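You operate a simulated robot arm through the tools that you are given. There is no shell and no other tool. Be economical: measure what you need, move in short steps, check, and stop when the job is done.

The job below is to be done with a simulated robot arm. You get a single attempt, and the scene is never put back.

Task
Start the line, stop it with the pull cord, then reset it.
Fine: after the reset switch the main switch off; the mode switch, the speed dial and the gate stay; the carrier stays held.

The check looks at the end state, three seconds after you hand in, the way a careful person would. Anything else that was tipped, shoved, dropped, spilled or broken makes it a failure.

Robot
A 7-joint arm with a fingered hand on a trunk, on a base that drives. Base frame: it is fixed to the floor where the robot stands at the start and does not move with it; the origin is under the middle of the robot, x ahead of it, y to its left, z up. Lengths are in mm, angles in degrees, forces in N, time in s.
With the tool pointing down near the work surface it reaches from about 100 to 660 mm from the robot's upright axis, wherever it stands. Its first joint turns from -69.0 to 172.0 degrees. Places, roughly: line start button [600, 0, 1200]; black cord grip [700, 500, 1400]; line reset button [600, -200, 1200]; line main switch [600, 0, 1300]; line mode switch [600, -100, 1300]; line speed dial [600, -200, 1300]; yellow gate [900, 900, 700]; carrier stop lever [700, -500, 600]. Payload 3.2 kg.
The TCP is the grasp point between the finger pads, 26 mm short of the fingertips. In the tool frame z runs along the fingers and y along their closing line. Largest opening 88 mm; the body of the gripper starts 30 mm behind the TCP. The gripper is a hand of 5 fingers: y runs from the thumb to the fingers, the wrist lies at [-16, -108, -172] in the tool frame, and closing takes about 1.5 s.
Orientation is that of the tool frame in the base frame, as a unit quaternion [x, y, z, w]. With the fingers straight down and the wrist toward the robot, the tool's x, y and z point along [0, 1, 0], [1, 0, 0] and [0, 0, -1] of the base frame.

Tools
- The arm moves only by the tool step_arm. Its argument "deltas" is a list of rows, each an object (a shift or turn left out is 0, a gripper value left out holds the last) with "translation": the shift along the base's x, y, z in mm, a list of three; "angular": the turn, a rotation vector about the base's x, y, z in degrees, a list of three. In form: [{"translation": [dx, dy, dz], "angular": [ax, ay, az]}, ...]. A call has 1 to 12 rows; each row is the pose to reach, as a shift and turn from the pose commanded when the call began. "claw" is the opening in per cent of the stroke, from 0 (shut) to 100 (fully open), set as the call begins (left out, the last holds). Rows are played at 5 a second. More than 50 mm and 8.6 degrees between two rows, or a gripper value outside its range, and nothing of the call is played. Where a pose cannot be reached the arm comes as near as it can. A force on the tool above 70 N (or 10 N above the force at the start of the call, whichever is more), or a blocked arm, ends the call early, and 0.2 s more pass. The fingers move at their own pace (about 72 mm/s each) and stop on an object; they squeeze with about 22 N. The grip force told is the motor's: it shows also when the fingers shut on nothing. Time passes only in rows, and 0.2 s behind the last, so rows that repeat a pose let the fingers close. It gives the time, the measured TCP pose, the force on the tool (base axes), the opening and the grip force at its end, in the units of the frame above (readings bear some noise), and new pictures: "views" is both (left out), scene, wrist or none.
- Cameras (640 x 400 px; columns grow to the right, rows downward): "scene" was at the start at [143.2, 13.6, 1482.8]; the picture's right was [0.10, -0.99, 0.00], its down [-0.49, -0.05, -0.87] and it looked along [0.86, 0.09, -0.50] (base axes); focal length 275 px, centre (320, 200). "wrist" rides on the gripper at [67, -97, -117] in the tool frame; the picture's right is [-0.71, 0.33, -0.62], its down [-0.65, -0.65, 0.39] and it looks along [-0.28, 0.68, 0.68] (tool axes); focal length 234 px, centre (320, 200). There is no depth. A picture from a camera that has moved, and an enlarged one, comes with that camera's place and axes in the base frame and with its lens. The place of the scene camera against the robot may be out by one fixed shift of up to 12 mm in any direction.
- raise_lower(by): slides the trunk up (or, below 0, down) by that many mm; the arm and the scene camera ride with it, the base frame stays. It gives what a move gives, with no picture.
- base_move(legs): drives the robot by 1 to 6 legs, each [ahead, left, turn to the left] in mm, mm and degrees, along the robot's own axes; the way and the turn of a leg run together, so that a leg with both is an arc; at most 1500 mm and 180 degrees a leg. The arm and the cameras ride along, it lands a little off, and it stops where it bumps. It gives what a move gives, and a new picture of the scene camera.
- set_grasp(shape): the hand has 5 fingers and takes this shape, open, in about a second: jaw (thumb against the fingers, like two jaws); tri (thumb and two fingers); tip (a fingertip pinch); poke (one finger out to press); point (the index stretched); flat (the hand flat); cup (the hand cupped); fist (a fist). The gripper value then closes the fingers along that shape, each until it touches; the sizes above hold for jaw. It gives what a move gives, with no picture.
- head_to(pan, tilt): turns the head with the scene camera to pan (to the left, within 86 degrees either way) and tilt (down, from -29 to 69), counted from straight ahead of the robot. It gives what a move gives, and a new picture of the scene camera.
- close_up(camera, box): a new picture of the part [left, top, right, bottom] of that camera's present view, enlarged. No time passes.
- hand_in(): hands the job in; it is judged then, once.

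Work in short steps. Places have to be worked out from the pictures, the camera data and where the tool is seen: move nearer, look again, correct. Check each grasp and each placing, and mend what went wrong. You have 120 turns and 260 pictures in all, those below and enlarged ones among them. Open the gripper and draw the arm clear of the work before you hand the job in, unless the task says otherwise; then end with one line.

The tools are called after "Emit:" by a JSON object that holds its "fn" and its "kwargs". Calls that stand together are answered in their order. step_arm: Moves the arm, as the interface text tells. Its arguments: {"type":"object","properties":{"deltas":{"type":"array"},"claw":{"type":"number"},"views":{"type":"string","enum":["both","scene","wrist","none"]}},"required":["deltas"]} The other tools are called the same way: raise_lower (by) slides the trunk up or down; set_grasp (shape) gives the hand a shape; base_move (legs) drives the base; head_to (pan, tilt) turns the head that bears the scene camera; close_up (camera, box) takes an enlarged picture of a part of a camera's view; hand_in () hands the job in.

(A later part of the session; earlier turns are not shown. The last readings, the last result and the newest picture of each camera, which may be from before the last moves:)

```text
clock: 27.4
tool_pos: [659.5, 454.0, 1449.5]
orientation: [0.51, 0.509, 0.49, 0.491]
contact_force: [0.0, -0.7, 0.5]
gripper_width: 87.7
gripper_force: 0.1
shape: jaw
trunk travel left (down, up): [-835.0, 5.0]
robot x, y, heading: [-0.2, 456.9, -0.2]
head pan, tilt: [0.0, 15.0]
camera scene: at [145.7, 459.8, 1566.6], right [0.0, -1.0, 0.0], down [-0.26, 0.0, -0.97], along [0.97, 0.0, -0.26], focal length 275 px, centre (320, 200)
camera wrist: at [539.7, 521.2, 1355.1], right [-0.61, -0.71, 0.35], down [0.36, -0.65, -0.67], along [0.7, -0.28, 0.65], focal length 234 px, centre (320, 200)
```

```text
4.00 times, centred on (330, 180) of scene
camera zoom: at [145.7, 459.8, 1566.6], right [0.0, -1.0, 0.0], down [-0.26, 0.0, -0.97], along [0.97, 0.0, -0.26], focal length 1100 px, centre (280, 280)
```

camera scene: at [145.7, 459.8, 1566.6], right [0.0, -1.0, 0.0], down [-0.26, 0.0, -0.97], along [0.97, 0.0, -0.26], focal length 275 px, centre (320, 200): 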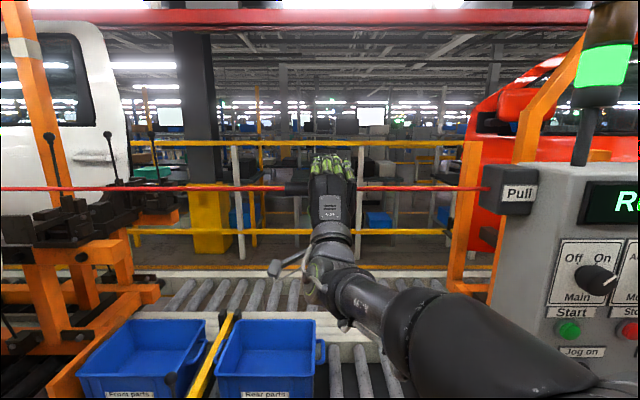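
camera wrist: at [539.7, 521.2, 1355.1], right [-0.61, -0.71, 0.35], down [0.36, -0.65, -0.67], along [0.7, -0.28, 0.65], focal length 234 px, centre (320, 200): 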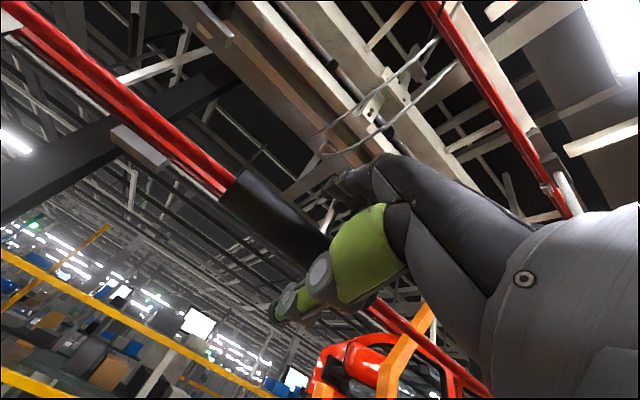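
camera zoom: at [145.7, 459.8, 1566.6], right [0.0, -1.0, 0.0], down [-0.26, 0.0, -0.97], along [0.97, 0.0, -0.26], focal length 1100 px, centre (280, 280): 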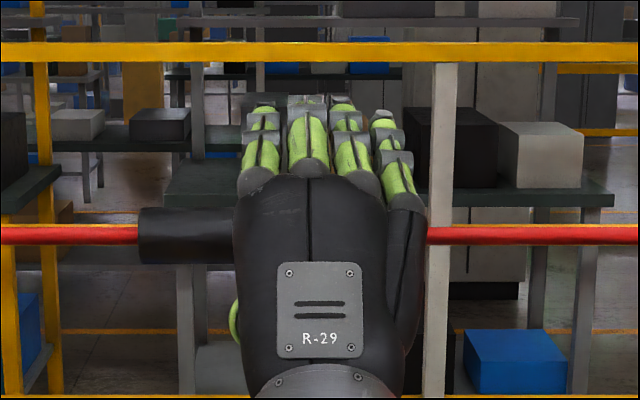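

The wrist views put the grip axis at about x 680–690, z 1440. I'll move in 24 more, drop 6, and close around it.

Emit:
{"fn": "step_arm", "kwargs": {"deltas": [{"translation": [12, 0, -6]}, {"translation": [24, 0, -6]}], "views": "none"}}

Emit:
{"fn": "step_arm", "kwargs": {"deltas": [{"translation": [0, 0, 0]}, {"translation": [0, 0, 0]}, {"translation": [0, 0, 0]}, {"translation": [0, 0, 0]}, {"translation": [0, 0, 0]}, {"translation": [0, 0, 0]}, {"translation": [0, 0, 0]}, {"translation": [0, 0, 0]}], "claw": 0}}

Emit:
{"fn": "close_up", "kwargs": {"camera": "wrist", "box": [180, 120, 420, 360]}}

```text
clock: 28.0
tool_pos: [684.4, 453.4, 1444.1]
orientation: [0.511, 0.508, 0.49, 0.491]
contact_force: [0.5, 0.2, 0.2]
gripper_width: 88.1
gripper_force: 0.1
shape: jaw
trunk travel left (down, up): [-835.0, 5.0]
robot x, y, heading: [-0.8, 459.3, 0.1]
head pan, tilt: [0.0, 15.0]
```

```text
clock: 29.8
tool_pos: [685.9, 452.0, 1443.6]
orientation: [0.511, 0.509, 0.49, 0.49]
contact_force: [4.4, 0.1, 1.2]
gripper_width: 16.0
gripper_force: 21.2
shape: jaw
trunk travel left (down, up): [-835.0, 5.0]
robot x, y, heading: [-1.9, 454.0, -0.0]
head pan, tilt: [0.0, 15.0]
camera scene: at [148.1, 460.0, 1566.4], right [0.0, -1.0, 0.0], down [-0.26, 0.0, -0.97], along [0.97, 0.0, -0.26], focal length 275 px, centre (320, 200)
camera wrist: at [565.3, 519.8, 1350.0], right [-0.61, -0.71, 0.36], down [0.36, -0.65, -0.67], along [0.7, -0.28, 0.65], focal length 234 px, centre (320, 200)
```

scene: 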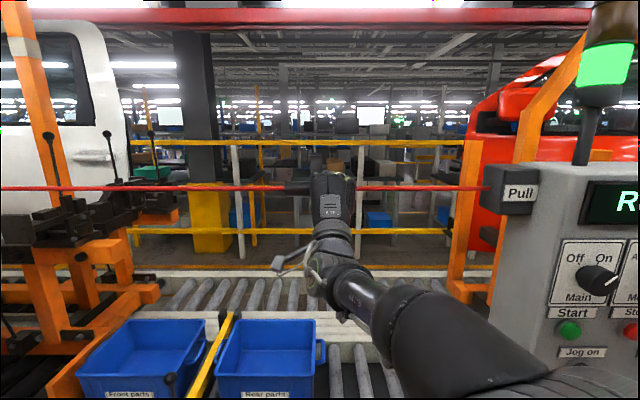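
wrist: 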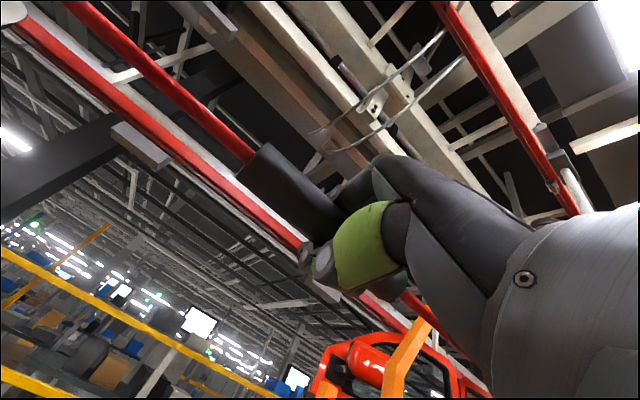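

```text
1.67 times, centred on (300, 240) of wrist
camera zoom: at [565.3, 519.8, 1350.0], right [-0.61, -0.71, 0.36], down [0.36, -0.65, -0.67], along [0.7, -0.28, 0.65], focal length 390 px, centre (353, 133)
```

zoom: 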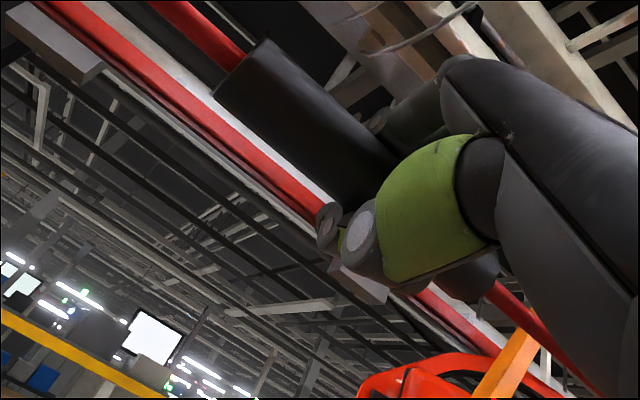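

The grip is held at 21 N. I'll pan the head so the display is visible, then pull toward the robot a little.

Emit:
{"fn": "head_to", "kwargs": {"pan": -20, "tilt": 15}}

Emit:
{"fn": "step_arm", "kwargs": {"deltas": [{"translation": [-8, 0, 0]}, {"translation": [-16, 0, 0]}, {"translation": [-24, 0, 0]}, {"translation": [-32, 0, 0]}, {"translation": [-40, 0, 0]}], "views": "scene"}}

```text
clock: 30.6
tool_pos: [685.8, 453.0, 1442.7]
orientation: [0.511, 0.508, 0.489, 0.491]
contact_force: [2.7, -0.3, 0.2]
gripper_width: 16.2
gripper_force: 22.5
shape: jaw
trunk travel left (down, up): [-835.0, 5.0]
robot x, y, heading: [0.4, 454.6, 0.1]
head pan, tilt: [-20.0, 15.0]
camera scene: at [142.5, 428.1, 1566.4], right [-0.34, -0.94, 0.0], down [-0.24, 0.09, -0.97], along [0.91, -0.33, -0.26], focal length 275 px, centre (320, 200)
```

scene: 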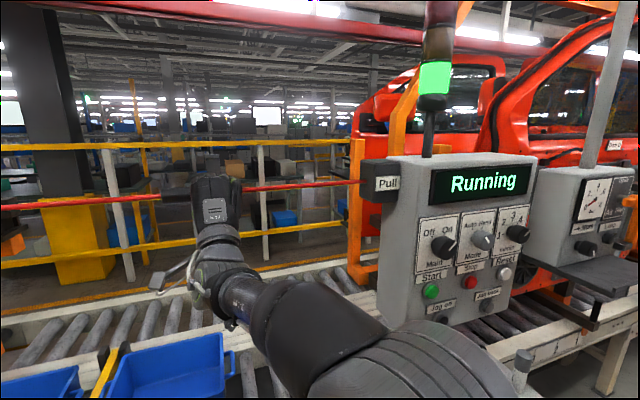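

```text
clock: 31.8
tool_pos: [673.0, 451.9, 1428.3]
orientation: [0.517, 0.515, 0.483, 0.484]
contact_force: [63.3, 0.1, 4.4]
gripper_width: 14.0
gripper_force: 21.7
shape: jaw
trunk travel left (down, up): [-835.0, 5.0]
robot x, y, heading: [-3.6, 454.9, -0.0]
head pan, tilt: [-20.0, 15.0]
camera scene: at [172.9, 428.0, 1563.2], right [-0.34, -0.94, 0.01], down [-0.26, 0.09, -0.96], along [0.9, -0.33, -0.28], focal length 275 px, centre (320, 200)
```

scene: 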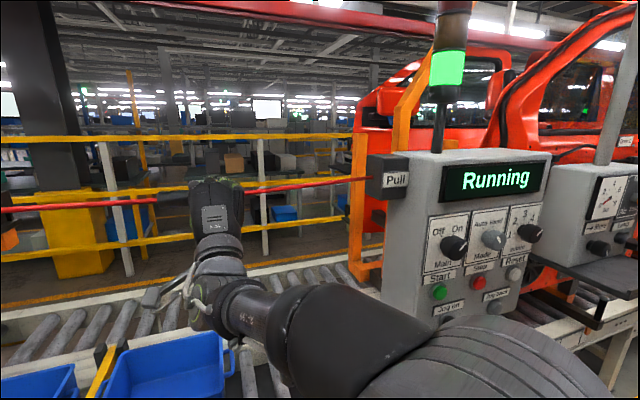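

That gave 63 N with only about 13 mm of give, and the robot leaned, so the cord doesn't yield toward me. I'll relax, then try a gentle downward pull.

Emit:
{"fn": "step_arm", "kwargs": {"deltas": [{"translation": [4, 0, 4]}, {"translation": [8, 0, 8]}, {"translation": [12, 0, 14]}, {"translation": [12, 0, 14]}], "views": "scene"}}

Emit:
{"fn": "close_up", "kwargs": {"camera": "scene", "box": [330, 120, 570, 270]}}

```text
clock: 32.8
tool_pos: [674.2, 453.0, 1445.2]
orientation: [0.515, 0.514, 0.485, 0.485]
contact_force: [31.3, -2.1, -11.0]
gripper_width: 14.8
gripper_force: 22.3
shape: jaw
trunk travel left (down, up): [-835.0, 5.0]
robot x, y, heading: [0.1, 455.6, -0.0]
head pan, tilt: [-20.0, 15.0]
camera scene: at [160.2, 426.9, 1564.3], right [-0.34, -0.94, 0.0], down [-0.26, 0.09, -0.96], along [0.9, -0.33, -0.27], focal length 275 px, centre (320, 200)
```

scene: 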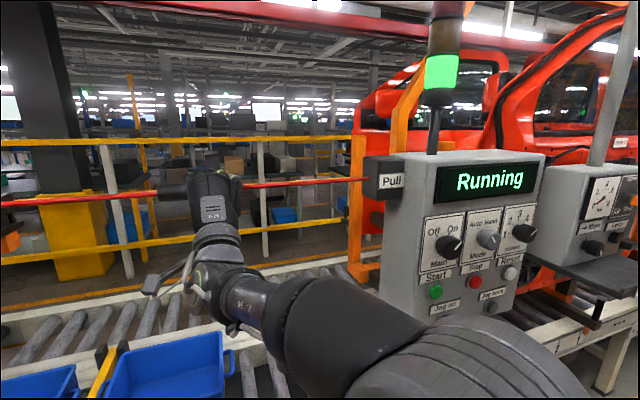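

```text
2.67 times, centred on (450, 195) of scene
camera zoom: at [160.2, 426.9, 1564.3], right [-0.34, -0.94, 0.0], down [-0.26, 0.09, -0.96], along [0.9, -0.33, -0.27], focal length 733 px, centre (-27, 213)
```

zoom: 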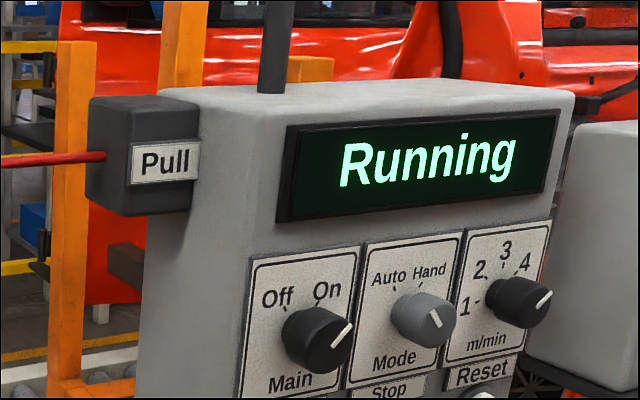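

Still "Running". I'll relieve the remaining x tension and pull down in small steps.

Emit:
{"fn": "step_arm", "kwargs": {"deltas": [{"translation": [10, 0, 0]}, {"translation": [12, 0, -6]}, {"translation": [12, 0, -12]}, {"translation": [12, 0, -18]}, {"translation": [12, 0, -24]}, {"translation": [12, 0, -30]}], "views": "scene"}}

```text
clock: 34.2
tool_pos: [674.7, 452.3, 1424.6]
orientation: [0.512, 0.51, 0.489, 0.489]
contact_force: [19.3, -0.7, 5.9]
gripper_width: 16.0
gripper_force: 22.0
shape: jaw
trunk travel left (down, up): [-835.0, 5.0]
robot x, y, heading: [-2.3, 455.3, -0.0]
head pan, tilt: [-20.0, 15.0]
camera scene: at [149.6, 428.0, 1565.8], right [-0.34, -0.94, 0.0], down [-0.25, 0.09, -0.96], along [0.91, -0.33, -0.26], focal length 275 px, centre (320, 200)
```

scene: 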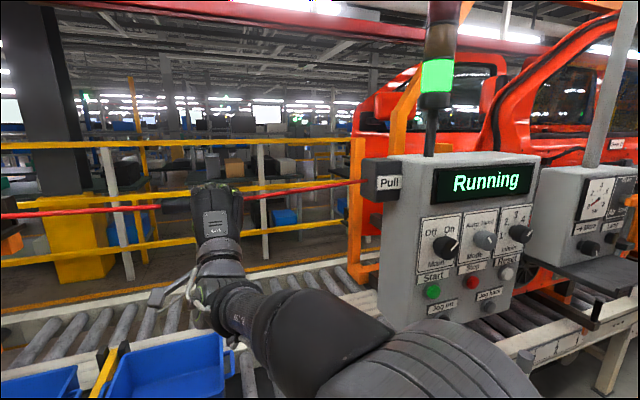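

The cord gives easily downward, at only 6 N for about 20 mm. I'll keep pulling down.

Emit:
{"fn": "step_arm", "kwargs": {"deltas": [{"translation": [2, 0, -8]}, {"translation": [4, 0, -16]}, {"translation": [6, 0, -24]}, {"translation": [6, 0, -32]}, {"translation": [6, 0, -40]}], "views": "scene"}}

```text
clock: 35.4
tool_pos: [675.2, 451.9, 1390.8]
orientation: [0.509, 0.507, 0.492, 0.492]
contact_force: [12.9, 0.5, 20.7]
gripper_width: 16.8
gripper_force: 21.6
shape: jaw
trunk travel left (down, up): [-835.0, 5.0]
robot x, y, heading: [-0.5, 454.3, -0.2]
head pan, tilt: [-20.0, 15.0]
camera scene: at [141.8, 428.7, 1566.8], right [-0.34, -0.94, 0.0], down [-0.24, 0.09, -0.97], along [0.91, -0.33, -0.26], focal length 275 px, centre (320, 200)
```

scene: 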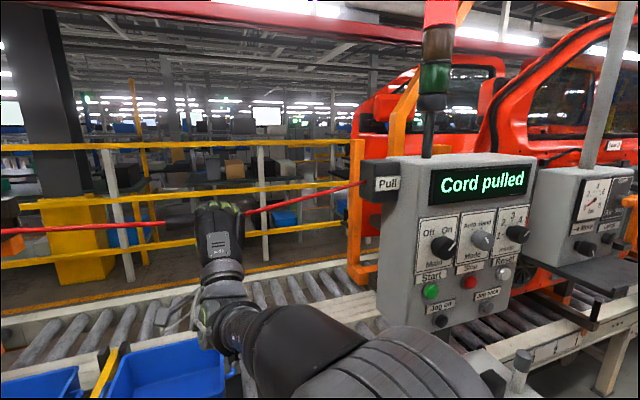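

The display reads "Cord pulled". I'll let the cord ride back up to its rest height before releasing.

Emit:
{"fn": "step_arm", "kwargs": {"deltas": [{"translation": [2, 0, 12]}, {"translation": [4, 0, 24]}, {"translation": [6, 0, 36]}, {"translation": [8, 0, 46]}, {"translation": [9, 0, 52]}, {"translation": [9, 0, 52]}], "views": "scene"}}

```text
clock: 36.8
tool_pos: [677.1, 451.9, 1442.5]
orientation: [0.509, 0.508, 0.491, 0.491]
contact_force: [-11.0, -2.7, 1.2]
gripper_width: 16.8
gripper_force: 22.8
shape: jaw
trunk travel left (down, up): [-835.0, 5.0]
robot x, y, heading: [-0.8, 455.8, 0.2]
head pan, tilt: [-20.0, 15.0]
camera scene: at [134.4, 426.8, 1567.1], right [-0.34, -0.94, 0.0], down [-0.24, 0.09, -0.97], along [0.91, -0.33, -0.26], focal length 275 px, centre (320, 200)
```

scene: 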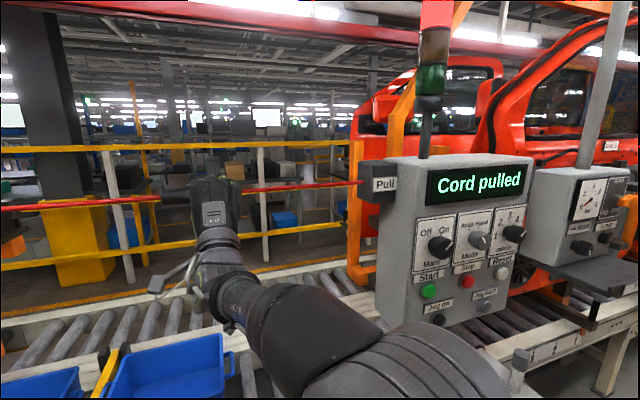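

The cord is straight and the hand is back at its rest height with little force. I'll open the hand, then withdraw straight back.

Emit:
{"fn": "step_arm", "kwargs": {"deltas": [{"translation": [0, 0, 0]}, {"translation": [0, 0, 0]}, {"translation": [0, 0, 0]}, {"translation": [0, 0, 0]}, {"translation": [0, 0, 0]}, {"translation": [0, 0, 0]}, {"translation": [0, 0, 0]}, {"translation": [0, 0, 0]}], "claw": 100}}

```text
clock: 38.6
tool_pos: [683.7, 452.7, 1440.7]
orientation: [0.511, 0.508, 0.49, 0.491]
contact_force: [-0.6, -0.8, 0.0]
gripper_width: 87.6
gripper_force: 0.1
shape: jaw
trunk travel left (down, up): [-835.0, 5.0]
robot x, y, heading: [2.5, 456.8, 0.0]
head pan, tilt: [-20.0, 15.0]
camera scene: at [140.6, 428.0, 1566.6], right [-0.34, -0.94, 0.0], down [-0.24, 0.09, -0.97], along [0.91, -0.33, -0.26], focal length 275 px, centre (320, 200)
camera wrist: at [562.9, 520.7, 1346.0], right [-0.61, -0.71, 0.35], down [0.36, -0.65, -0.67], along [0.7, -0.28, 0.65], focal length 234 px, centre (320, 200)
```

scene: 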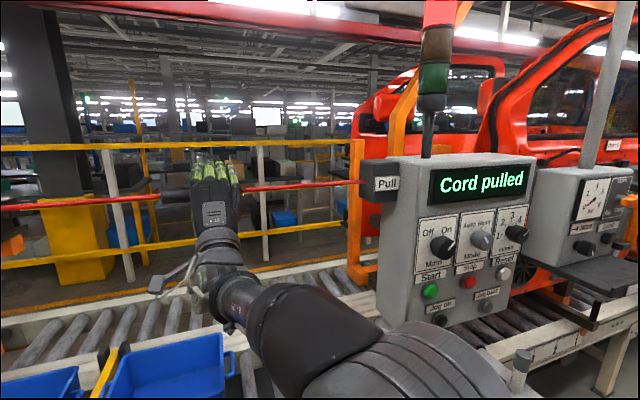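
wrist: 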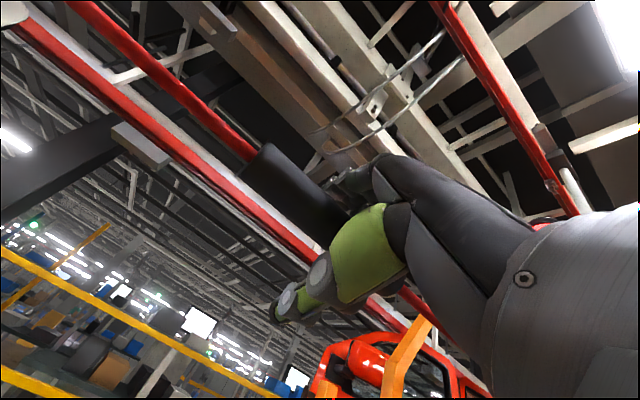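

The cord is released. I'll back straight out, then drive right to about y = -80 so both Reset and Main are reachable.

Emit:
{"fn": "step_arm", "kwargs": {"deltas": [{"translation": [-45, 0, 0]}, {"translation": [-90, 0, 0]}, {"translation": [-135, 0, 0]}, {"translation": [-180, 0, 0]}, {"translation": [-225, 0, 0]}], "views": "none"}}

Emit:
{"fn": "base_move", "kwargs": {"legs": [[0, -535, 0]]}}

Emit:
{"fn": "set_grasp", "kwargs": {"shape": "point"}}

Emit:
{"fn": "raise_lower", "kwargs": {"by": -70}}

Emit:
{"fn": "head_to", "kwargs": {"pan": 0, "tilt": 30}}

```text
clock: 39.8
tool_pos: [455.2, 449.7, 1438.7]
orientation: [0.512, 0.507, 0.49, 0.491]
contact_force: [0.4, 0.1, -0.8]
gripper_width: 87.9
gripper_force: 0.0
shape: jaw
trunk travel left (down, up): [-835.0, 5.0]
robot x, y, heading: [2.0, 455.0, -0.2]
head pan, tilt: [-20.0, 15.0]
```

```text
clock: 42.9
tool_pos: [455.7, -87.6, 1438.5]
orientation: [0.514, 0.506, 0.487, 0.492]
contact_force: [-0.7, 0.5, 0.6]
gripper_width: 87.8
gripper_force: 0.1
shape: jaw
trunk travel left (down, up): [-835.0, 5.0]
robot x, y, heading: [-2.6, -76.1, -0.3]
head pan, tilt: [-20.0, 15.0]
camera scene: at [138.7, -107.5, 1566.6], right [-0.35, -0.94, 0.0], down [-0.24, 0.09, -0.97], along [0.91, -0.34, -0.26], focal length 275 px, centre (320, 200)
```

scene: 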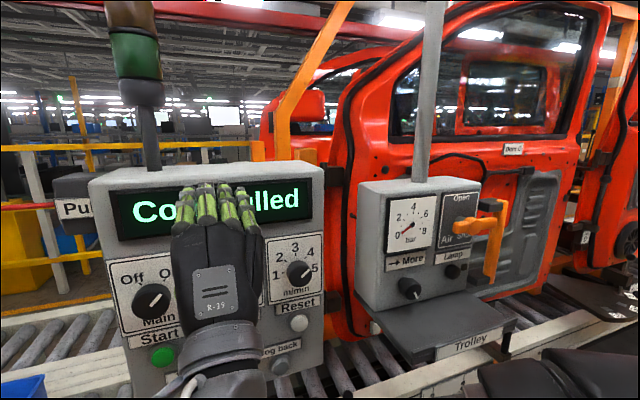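

```text
clock: 43.8
tool_pos: [456.3, -87.1, 1439.7]
orientation: [0.514, 0.506, 0.488, 0.492]
contact_force: [-0.6, 0.4, 0.6]
gripper_width: 83.4
gripper_force: 0.1
shape: point
trunk travel left (down, up): [-835.0, 5.0]
robot x, y, heading: [-4.5, -74.9, -0.4]
head pan, tilt: [-20.0, 15.0]
```

```text
clock: 44.9
tool_pos: [456.7, -86.1, 1368.8]
orientation: [0.514, 0.507, 0.488, 0.491]
contact_force: [-0.7, 0.1, -0.5]
gripper_width: 83.8
gripper_force: 0.1
shape: point
trunk travel left (down, up): [-765.0, 75.0]
robot x, y, heading: [-0.5, -77.4, -0.2]
head pan, tilt: [-20.0, 15.0]
```

```text
clock: 45.7
tool_pos: [455.9, -87.3, 1369.4]
orientation: [0.515, 0.506, 0.486, 0.492]
contact_force: [0.6, 0.5, 0.0]
gripper_width: 83.7
gripper_force: 0.0
shape: point
trunk travel left (down, up): [-765.0, 75.0]
robot x, y, heading: [3.6, -77.5, -0.5]
head pan, tilt: [0.0, 30.0]
camera scene: at [141.7, -76.1, 1472.4], right [-0.01, -1.0, 0.0], down [-0.5, 0.0, -0.87], along [0.87, -0.01, -0.5], focal length 275 px, centre (320, 200)
```

scene: 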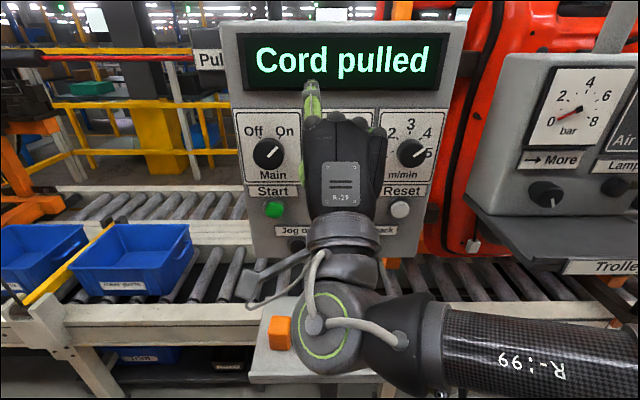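

The Reset button is near [567, -226, 1209]. A grey post on the table, top near [480, -220, 1040], is under where the wrist would go, so I'll pitch the hand 24° nose-down to keep the wrist high as I move over.

Emit:
{"fn": "step_arm", "kwargs": {"deltas": [{"translation": [0, -20, -30], "angular": [0, 6, 0]}, {"translation": [0, -45, -65], "angular": [0, 12, 0]}, {"translation": [0, -75, -95], "angular": [0, 18, 0]}, {"translation": [0, -105, -125], "angular": [0, 24, 0]}, {"translation": [0, -135, -150], "angular": [0, 24, 0]}, {"translation": [0, -159, -170], "angular": [0, 24, 0]}]}}

```text
clock: 47.1
tool_pos: [477.8, -193.1, 1251.0]
orientation: [0.604, 0.598, 0.369, 0.375]
contact_force: [0.3, -0.6, -1.2]
gripper_width: 83.4
gripper_force: 0.0
shape: point
out of reach, approached as far as the arm can: row 3, 4, 5, 6
trunk travel left (down, up): [-765.0, 75.0]
robot x, y, heading: [-5.7, -79.5, -0.2]
head pan, tilt: [0.0, 30.0]
camera scene: at [141.6, -76.2, 1472.4], right [-0.01, -1.0, 0.0], down [-0.5, 0.0, -0.87], along [0.87, -0.01, -0.5], focal length 275 px, centre (320, 200)
camera wrist: at [331.3, -124.2, 1215.1], right [-0.42, -0.7, 0.58], down [0.05, -0.65, -0.76], along [0.91, -0.29, 0.31], focal length 234 px, centre (320, 200)
```

scene: 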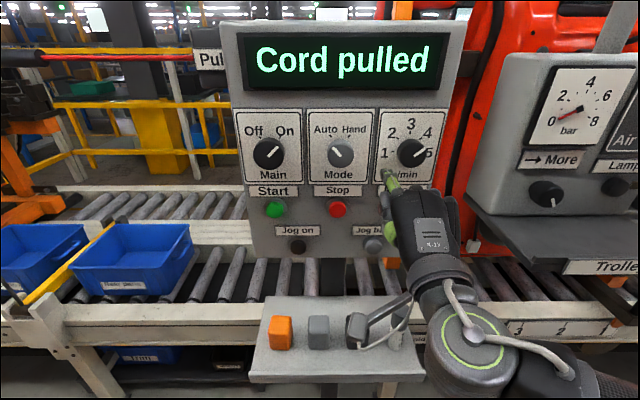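
wrist: 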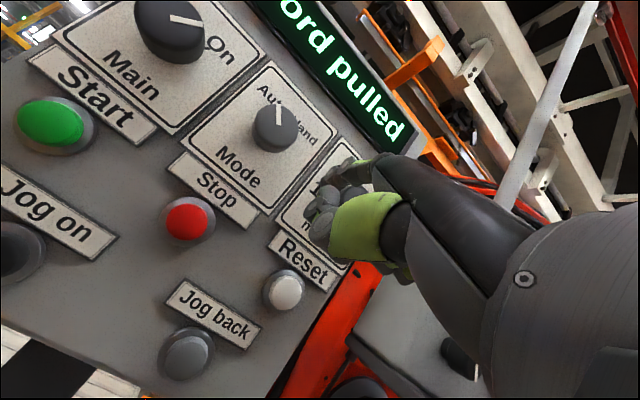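

The arm is near its folding limit here. I'll drive the base back 60 and right 80 to give it room, then re-approach.

Emit:
{"fn": "base_move", "kwargs": {"legs": [[-60, 0, 0], [0, -80, 0]]}}

```text
clock: 48.8
tool_pos: [416.0, -273.0, 1250.8]
orientation: [0.604, 0.597, 0.37, 0.376]
contact_force: [-0.3, -1.0, 0.3]
gripper_width: 83.5
gripper_force: 0.1
shape: point
trunk travel left (down, up): [-765.0, 75.0]
robot x, y, heading: [-65.5, -156.8, -0.5]
head pan, tilt: [0.0, 30.0]
camera scene: at [79.1, -155.6, 1472.5], right [-0.01, -1.0, 0.0], down [-0.5, 0.0, -0.87], along [0.87, -0.01, -0.5], focal length 275 px, centre (320, 200)
```

scene: 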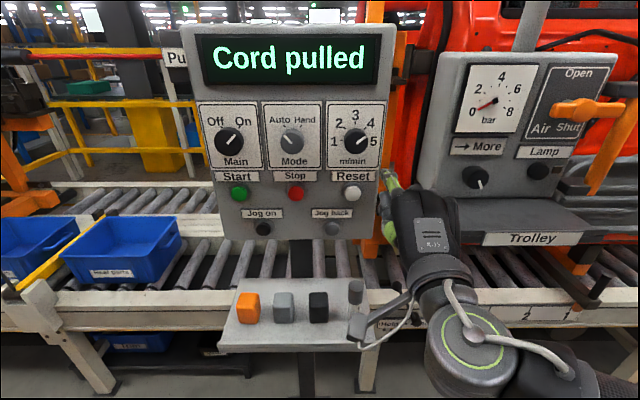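

The Reset button is confirmed at [567, -226, 1208] and the fingertip is at about [462, -263, 1300]. I'll move it to about 35 mm in front of the button.

Emit:
{"fn": "step_arm", "kwargs": {"deltas": [{"translation": [15, 12, -30]}, {"translation": [30, 25, -60]}, {"translation": [50, 37, -88]}, {"translation": [70, 37, -88]}, {"translation": [70, 37, -88]}]}}

Emit:
{"fn": "close_up", "kwargs": {"camera": "scene", "box": [290, 140, 450, 240]}}

```text
clock: 50.0
tool_pos: [483.3, -236.8, 1163.4]
orientation: [0.606, 0.596, 0.369, 0.376]
contact_force: [-0.3, -0.6, 0.3]
gripper_width: 83.5
gripper_force: 0.1
shape: point
out of reach, approached as far as the arm can: row 1, 2
trunk travel left (down, up): [-765.0, 75.0]
robot x, y, heading: [-62.3, -157.5, -0.5]
head pan, tilt: [0.0, 30.0]
camera scene: at [79.7, -157.6, 1472.4], right [-0.01, -1.0, 0.0], down [-0.5, 0.01, -0.87], along [0.87, -0.01, -0.5], focal length 275 px, centre (320, 200)
camera wrist: at [336.8, -166.9, 1127.2], right [-0.42, -0.7, 0.57], down [0.05, -0.65, -0.76], along [0.9, -0.29, 0.31], focal length 234 px, centre (320, 200)
```

scene: 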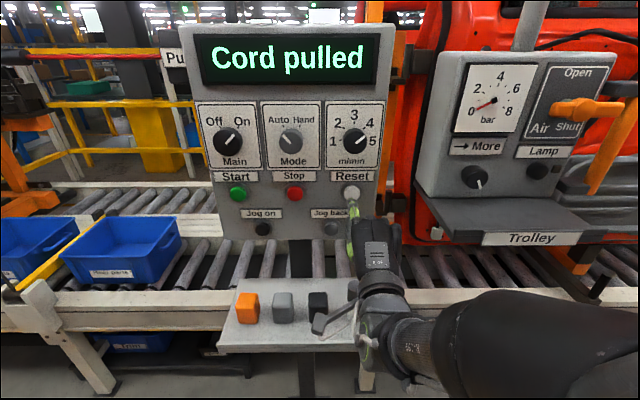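
wrist: 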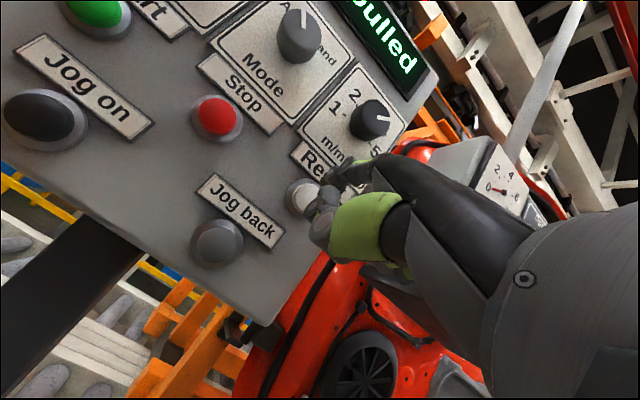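

```text
4.00 times, centred on (370, 190) of scene
camera zoom: at [79.7, -157.6, 1472.4], right [-0.01, -1.0, 0.0], down [-0.5, 0.01, -0.87], along [0.87, -0.01, -0.5], focal length 1100 px, centre (120, 240)
```

zoom: 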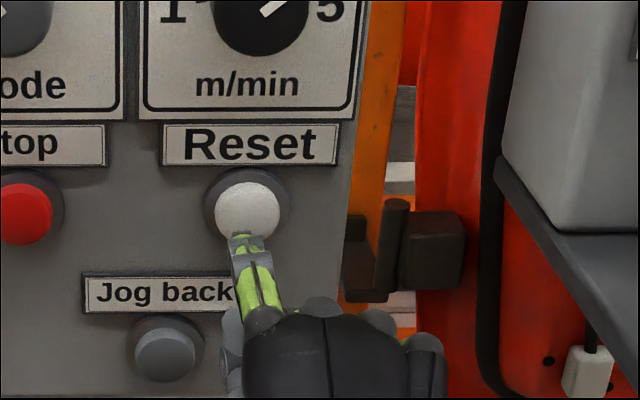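

The tip is at about [529, -220, 1215], just left of the button's centre line. I'll shift right 5 and press forward in small steps.

Emit:
{"fn": "step_arm", "kwargs": {"deltas": [{"translation": [6, -5, -2]}, {"translation": [12, -5, -2]}, {"translation": [18, -5, -2]}, {"translation": [24, -5, -2]}], "views": "none"}}

Emit:
{"fn": "close_up", "kwargs": {"camera": "scene", "box": [190, 20, 430, 240]}}

Emit:
{"fn": "close_up", "kwargs": {"camera": "wrist", "box": [240, 130, 400, 230]}}

```text
clock: 51.0
tool_pos: [509.4, -233.0, 1162.6]
orientation: [0.608, 0.595, 0.367, 0.377]
contact_force: [-0.6, -0.5, 0.1]
gripper_width: 83.6
gripper_force: 0.0
shape: point
out of reach, approached as far as the arm can: row 1, 2, 3, 4
trunk travel left (down, up): [-765.0, 75.0]
robot x, y, heading: [-61.3, -157.3, -0.5]
head pan, tilt: [0.0, 30.0]
```

```text
1.82 times, centred on (310, 130) of scene
camera zoom: at [80.2, -155.3, 1472.3], right [-0.01, -1.0, 0.0], down [-0.5, 0.0, -0.87], along [0.87, -0.01, -0.5], focal length 500 px, centre (338, 327)
```

zoom: 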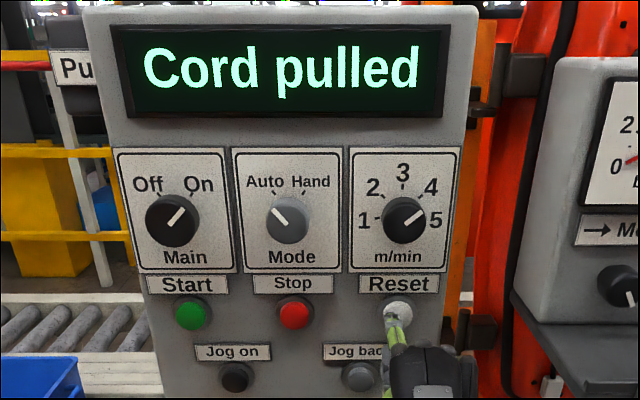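

```text
4.00 times, centred on (320, 180) of wrist
camera zoom: at [363.1, -163.1, 1126.4], right [-0.43, -0.7, 0.58], down [0.04, -0.65, -0.76], along [0.9, -0.3, 0.31], focal length 937 px, centre (320, 280)
```

zoom: 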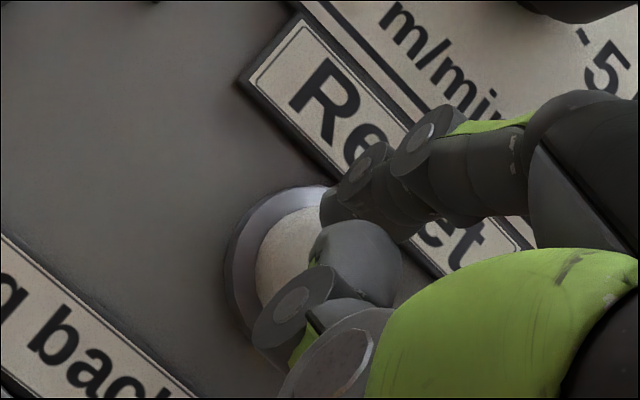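

The tip is within about 5 mm of the button's axis and almost touching. I'll continue straight forward.

Emit:
{"fn": "step_arm", "kwargs": {"deltas": [{"translation": [5, -2, -2]}, {"translation": [10, -3, -3]}, {"translation": [15, -3, -3]}], "views": "none"}}

Emit:
{"fn": "close_up", "kwargs": {"camera": "scene", "box": [190, 20, 430, 240]}}

Emit:
{"fn": "close_up", "kwargs": {"camera": "wrist", "box": [240, 130, 400, 230]}}

```text
clock: 51.8
tool_pos: [522.6, -230.4, 1160.8]
orientation: [0.607, 0.594, 0.368, 0.378]
contact_force: [-3.1, -1.0, 0.5]
gripper_width: 83.5
gripper_force: 0.2
shape: point
out of reach, approached as far as the arm can: row 1, 2, 3
trunk travel left (down, up): [-765.0, 75.0]
robot x, y, heading: [-64.1, -158.5, -0.6]
head pan, tilt: [0.0, 30.0]
```

```text
1.82 times, centred on (310, 130) of scene
camera zoom: at [78.6, -155.3, 1472.5], right [-0.01, -1.0, 0.0], down [-0.5, 0.0, -0.87], along [0.87, -0.01, -0.5], focal length 500 px, centre (338, 327)
```

zoom: 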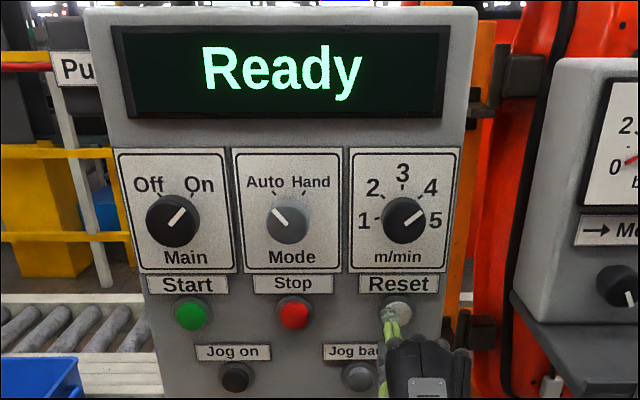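

```text
4.00 times, centred on (320, 180) of wrist
camera zoom: at [376.9, -160.6, 1124.4], right [-0.43, -0.7, 0.58], down [0.04, -0.65, -0.76], along [0.9, -0.3, 0.31], focal length 937 px, centre (320, 280)
```

zoom: 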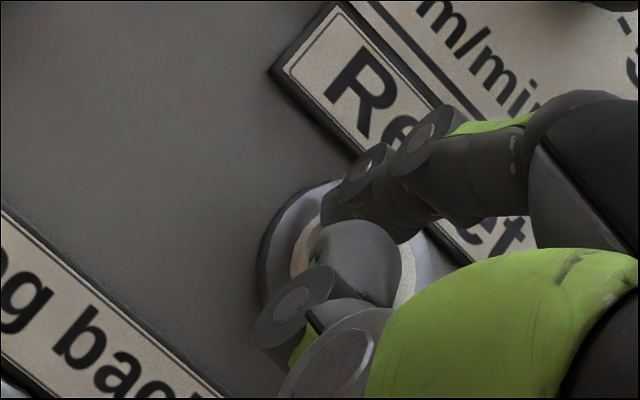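

The reset worked: the display reads "Ready". I'll back the finger off and up, levelling the hand.

Emit:
{"fn": "step_arm", "kwargs": {"deltas": [{"translation": [-40, 0, 0]}, {"translation": [-70, 0, 20]}, {"translation": [-70, 10, 60], "angular": [0, -6, 0]}, {"translation": [-70, 20, 100], "angular": [0, -12, 0]}, {"translation": [-70, 30, 140], "angular": [0, -18, 0]}, {"translation": [-70, 40, 170], "angular": [0, -24, 0]}], "views": "none"}}

Emit:
{"fn": "base_move", "kwargs": {"legs": [[0, 100, 0.5]]}}

Emit:
{"fn": "close_up", "kwargs": {"camera": "scene", "box": [200, 20, 480, 240]}}

```text
clock: 53.2
tool_pos: [459.0, -169.7, 1324.5]
orientation: [0.517, 0.504, 0.486, 0.493]
contact_force: [-0.1, 0.4, 0.5]
gripper_width: 83.6
gripper_force: 0.1
shape: point
out of reach, approached as far as the arm can: row 2, 3, 4, 5, 6
trunk travel left (down, up): [-765.0, 75.0]
robot x, y, heading: [-64.0, -158.9, -0.3]
head pan, tilt: [0.0, 30.0]
```

```text
clock: 54.3
tool_pos: [459.0, -65.7, 1324.8]
orientation: [0.514, 0.507, 0.489, 0.489]
contact_force: [0.0, 0.3, 0.5]
gripper_width: 83.4
gripper_force: 0.1
shape: point
trunk travel left (down, up): [-765.0, 75.0]
robot x, y, heading: [-63.3, -61.1, -0.1]
head pan, tilt: [0.0, 30.0]
camera scene: at [80.1, -52.8, 1472.4], right [0.0, -1.0, 0.0], down [-0.5, 0.0, -0.87], along [0.87, 0.0, -0.5], focal length 275 px, centre (320, 200)
```

scene: 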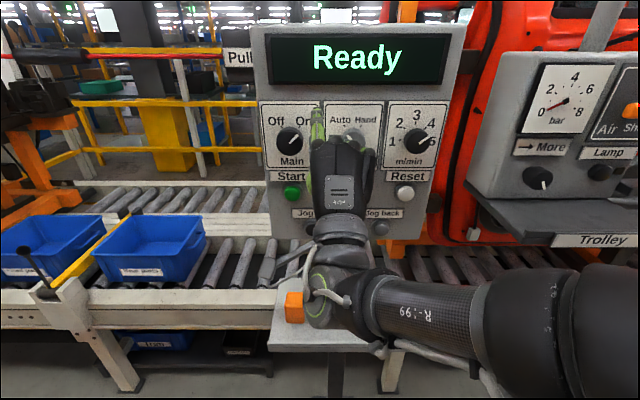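

```text
1.82 times, centred on (340, 130) of scene
camera zoom: at [80.1, -52.8, 1472.4], right [0.0, -1.0, 0.0], down [-0.5, 0.0, -0.87], along [0.87, 0.0, -0.5], focal length 500 px, centre (284, 327)
```

zoom: 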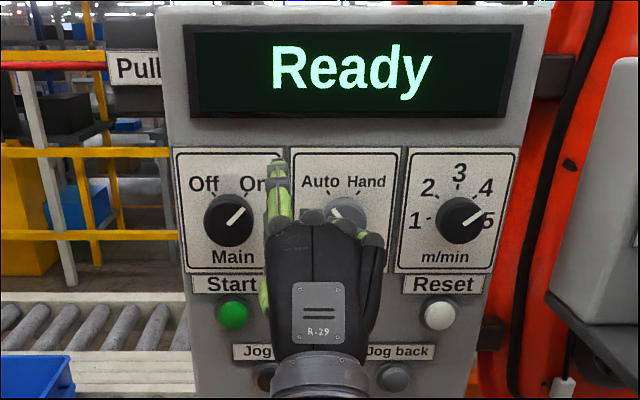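

The Main knob is at about [540, 0, 1323], pointing to On, and it needs about 90° counter-clockwise. I'll take the "tri" shape and look at it.

Emit:
{"fn": "set_grasp", "kwargs": {"shape": "tri"}}

Emit:
{"fn": "close_up", "kwargs": {"camera": "scene", "box": [240, 80, 440, 240]}}

Emit:
{"fn": "close_up", "kwargs": {"camera": "wrist", "box": [0, 0, 640, 400]}}

```text
clock: 55.2
tool_pos: [459.1, -65.9, 1324.8]
orientation: [0.514, 0.506, 0.489, 0.49]
contact_force: [0.1, 0.3, 0.9]
gripper_width: 87.8
gripper_force: 0.2
shape: tri
trunk travel left (down, up): [-765.0, 75.0]
robot x, y, heading: [-63.3, -59.8, -0.1]
head pan, tilt: [0.0, 30.0]
```

```text
2.50 times, centred on (340, 160) of scene
camera zoom: at [80.2, -53.0, 1472.4], right [0.0, -1.0, 0.0], down [-0.5, 0.0, -0.87], along [0.87, 0.0, -0.5], focal length 688 px, centre (270, 300)
```

zoom: 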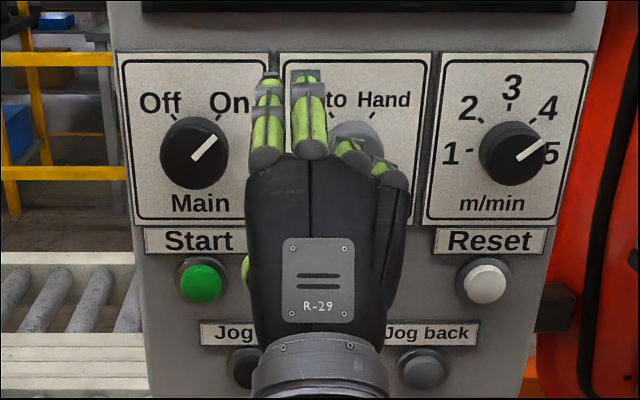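

```text
1.00 times, centred on (320, 200) of wrist
camera zoom: at [339.7, 2.5, 1232.1], right [-0.62, -0.7, 0.35], down [0.35, -0.65, -0.67], along [0.7, -0.29, 0.65], focal length 234 px, centre (320, 200)
```

zoom: 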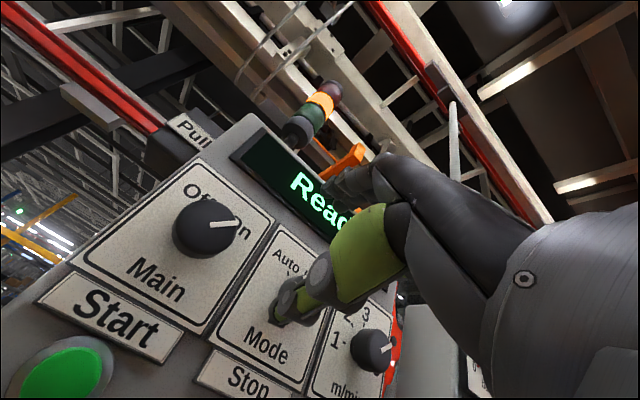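

Index and middle straddle the TCP in y. I'll move in front of the Main knob with the fingers still short of it and test the roll in free space.

Emit:
{"fn": "step_arm", "kwargs": {"deltas": [{"translation": [10, 35, 0]}, {"translation": [28, 66, -2]}, {"translation": [28, 66, -2]}], "views": "none"}}

Emit:
{"fn": "step_arm", "kwargs": {"deltas": [{"angular": [-8, 0, 0]}, {"angular": [-16, 0, 0]}, {"angular": [-24, 0, 0]}, {"angular": [-32, 0, 0]}, {"angular": [-40, 0, 0]}, {"angular": [-48, 0, 0]}, {"angular": [-56, 0, 0]}, {"angular": [-64, 0, 0]}, {"angular": [-72, 0, 0]}, {"angular": [-80, 0, 0]}, {"angular": [-88, 0, 0]}], "views": "both"}}

```text
clock: 56.0
tool_pos: [486.3, 0.2, 1325.9]
orientation: [0.514, 0.506, 0.49, 0.49]
contact_force: [0.9, -0.3, 0.3]
gripper_width: 88.0
gripper_force: 0.0
shape: tri
trunk travel left (down, up): [-765.0, 75.0]
robot x, y, heading: [-60.1, -56.2, -0.1]
head pan, tilt: [0.0, 30.0]
```

```text
clock: 58.4
tool_pos: [480.5, -6.0, 1323.4]
orientation: [0.032, 0.705, 0.004, 0.709]
contact_force: [1.0, -1.2, 0.6]
gripper_width: 87.8
gripper_force: 0.1
shape: tri
out of reach, approached as far as the arm can: row 3, 4, 5, 6, 7, 8, 9
trunk travel left (down, up): [-765.0, 75.0]
robot x, y, heading: [-61.6, -58.2, 0.1]
head pan, tilt: [0.0, 30.0]
camera scene: at [78.3, -61.5, 1472.4], right [0.0, -1.0, -0.01], down [-0.5, 0.01, -0.87], along [0.87, 0.0, -0.5], focal length 275 px, centre (320, 200)
camera wrist: at [359.7, -94.8, 1250.5], right [-0.62, 0.32, 0.72], down [0.36, -0.7, 0.62], along [0.7, 0.64, 0.32], focal length 234 px, centre (320, 200)
```

scene: 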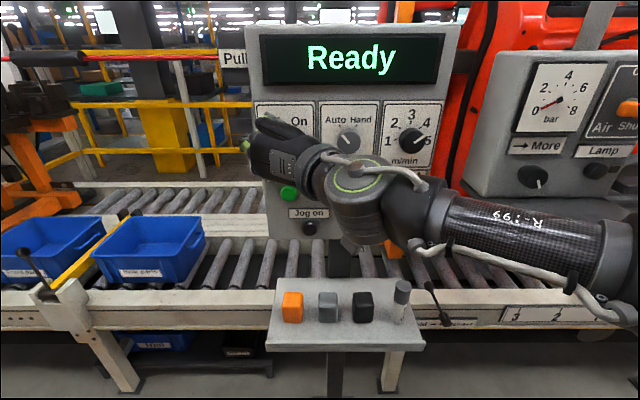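
wrist: 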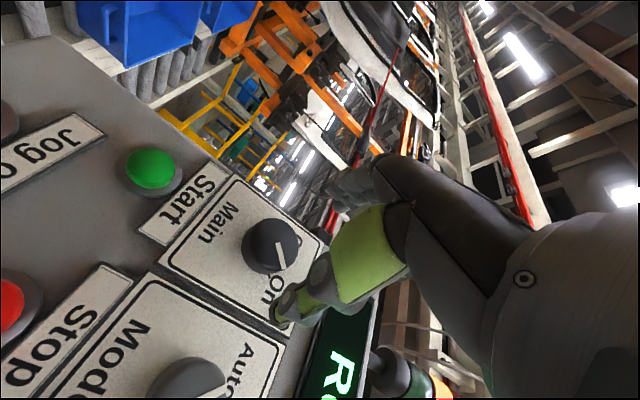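

The full -88° roll is reachable. The wrist views place the knob's front centre at about [550, -2, 1313]. I'll roll back and line up at that height.

Emit:
{"fn": "step_arm", "kwargs": {"deltas": [{"translation": [2, 0, 0], "angular": [8, 0, 0]}, {"translation": [4, 1, -2], "angular": [16, 0, 0]}, {"translation": [6, 2, -4], "angular": [24, 0, 0]}, {"translation": [8, 3, -6], "angular": [32, 0, 0]}, {"translation": [10, 4, -8], "angular": [40, 0, 0]}, {"translation": [12, 4, -10], "angular": [48, 0, 0]}, {"translation": [14, 4, -10], "angular": [56, 0, 0]}, {"translation": [16, 4, -10], "angular": [64, 0, 0]}, {"translation": [18, 4, -10], "angular": [72, 0, 0]}, {"translation": [20, 4, -10], "angular": [80, 0, 0]}, {"translation": [20, 4, -10], "angular": [88, 0, 0]}, {"translation": [20, 4, -10], "angular": [88, 0, 0]}], "views": "both"}}

Emit:
{"fn": "close_up", "kwargs": {"camera": "wrist", "box": [180, 120, 440, 320]}}

Emit:
{"fn": "close_up", "kwargs": {"camera": "scene", "box": [220, 80, 380, 200]}}

```text
clock: 61.0
tool_pos: [508.5, -31.8, 1408.2]
orientation: [0.424, 0.667, 0.47, 0.393]
contact_force: [0.0, -0.1, -0.5]
gripper_width: 87.9
gripper_force: 0.0
shape: tri
out of reach, approached as far as the arm can: row 3, 4, 5, 6, 7, 8, 9, 10, 11, 12
trunk travel left (down, up): [-765.0, 75.0]
robot x, y, heading: [-69.5, -55.6, -0.0]
head pan, tilt: [0.0, 30.0]
camera scene: at [81.9, -48.7, 1472.1], right [0.0, -1.0, 0.0], down [-0.5, 0.0, -0.87], along [0.87, 0.0, -0.5], focal length 275 px, centre (320, 200)
camera wrist: at [359.5, -22.9, 1335.3], right [-0.28, -0.78, 0.56], down [0.45, -0.62, -0.64], along [0.85, 0.07, 0.52], focal length 234 px, centre (320, 200)
```

scene: 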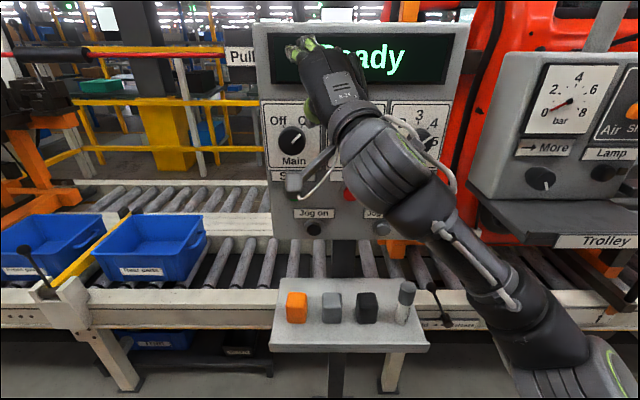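
wrist: 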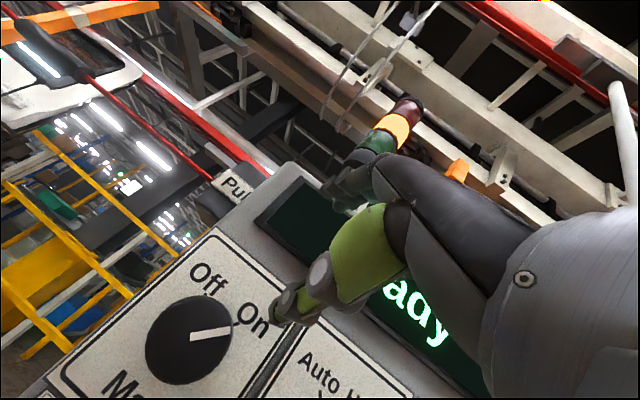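

```text
2.00 times, centred on (310, 220) of wrist
camera zoom: at [359.5, -22.9, 1335.3], right [-0.28, -0.78, 0.56], down [0.45, -0.62, -0.64], along [0.85, 0.07, 0.52], focal length 468 px, centre (340, 160)
```

zoom: 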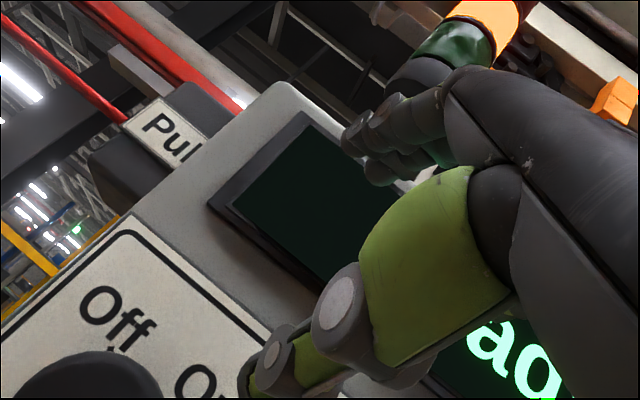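

```text
3.33 times, centred on (300, 140) of scene
camera zoom: at [81.9, -48.7, 1472.1], right [0.0, -1.0, 0.0], down [-0.5, 0.0, -0.87], along [0.87, 0.0, -0.5], focal length 917 px, centre (387, 400)
```

zoom: 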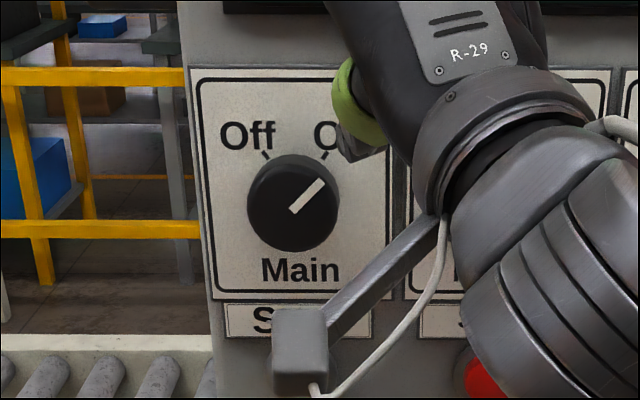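

The arm went into a different elbow posture and stopped off target at [508, -32, 1408], with no contact. I'll back away from the panel first.

Emit:
{"fn": "step_arm", "kwargs": {"deltas": [{"translation": [-20, 0, 0]}, {"translation": [-40, 0, 0]}, {"translation": [-60, 0, 0]}, {"translation": [-80, 0, 0]}], "views": "scene"}}

```text
clock: 62.0
tool_pos: [425.5, -35.9, 1406.9]
orientation: [0.424, 0.666, 0.47, 0.394]
contact_force: [0.0, 0.2, -0.7]
gripper_width: 88.0
gripper_force: 0.1
shape: tri
trunk travel left (down, up): [-765.0, 75.0]
robot x, y, heading: [-64.1, -58.1, 0.1]
head pan, tilt: [0.0, 30.0]
camera scene: at [79.0, -52.6, 1472.5], right [0.0, -1.0, 0.0], down [-0.5, 0.0, -0.87], along [0.87, 0.0, -0.5], focal length 275 px, centre (320, 200)
```

scene: 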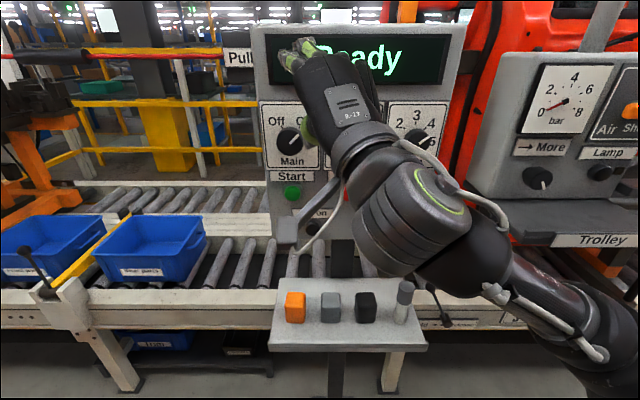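

Now clear. I'll correct the yaw and pitch back to straight ahead while moving to a spot in front of the Main knob.

Emit:
{"fn": "step_arm", "kwargs": {"deltas": [{"translation": [9, 8, -20], "angular": [2.4, -3.3, -4.6]}, {"translation": [18, 16, -40], "angular": [4.8, -6.5, -9.2]}, {"translation": [27, 24, -60], "angular": [7.2, -9.8, -13.8]}, {"translation": [40, 32, -85], "angular": [9.6, -13.1, -18.4]}, {"translation": [55, 34, -92], "angular": [9.6, -13.1, -18.4]}, {"translation": [65, 34, -92], "angular": [9.6, -13.1, -18.4]}], "views": "both"}}

```text
clock: 63.4
tool_pos: [428.9, -85.7, 1412.3]
orientation: [0.439, 0.63, 0.485, 0.418]
contact_force: [-0.9, -0.3, -0.4]
gripper_width: 88.0
gripper_force: 0.1
shape: tri
out of reach, approached as far as the arm can: row 1, 2, 3, 4, 5, 6
trunk travel left (down, up): [-765.0, 75.0]
robot x, y, heading: [-65.2, -57.7, 0.2]
head pan, tilt: [0.0, 30.0]
camera scene: at [79.8, -53.8, 1472.4], right [0.0, -1.0, 0.0], down [-0.5, 0.0, -0.87], along [0.87, 0.0, -0.5], focal length 275 px, centre (320, 200)
camera wrist: at [285.9, -64.0, 1329.8], right [-0.36, -0.78, 0.51], down [0.45, -0.62, -0.64], along [0.82, 0.0, 0.57], focal length 234 px, centre (320, 200)
```

scene: 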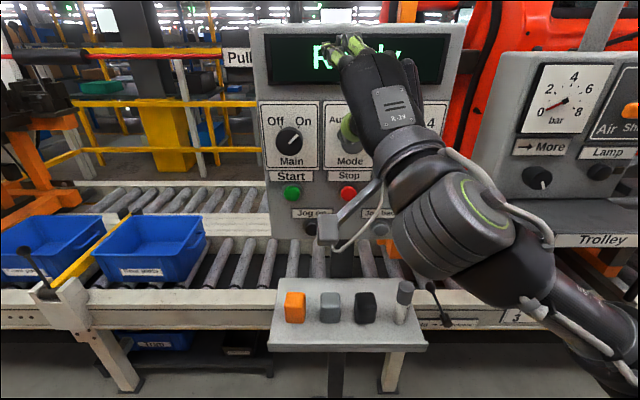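
wrist: 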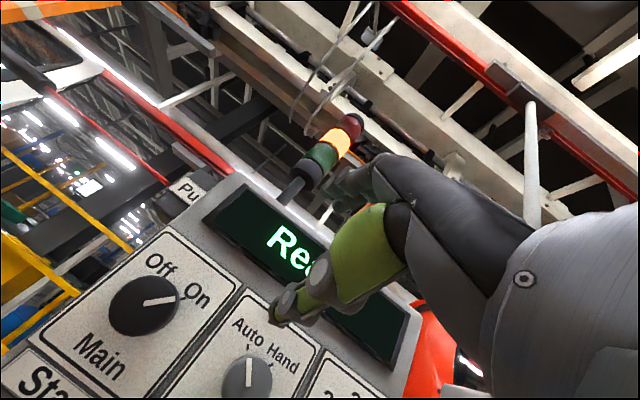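

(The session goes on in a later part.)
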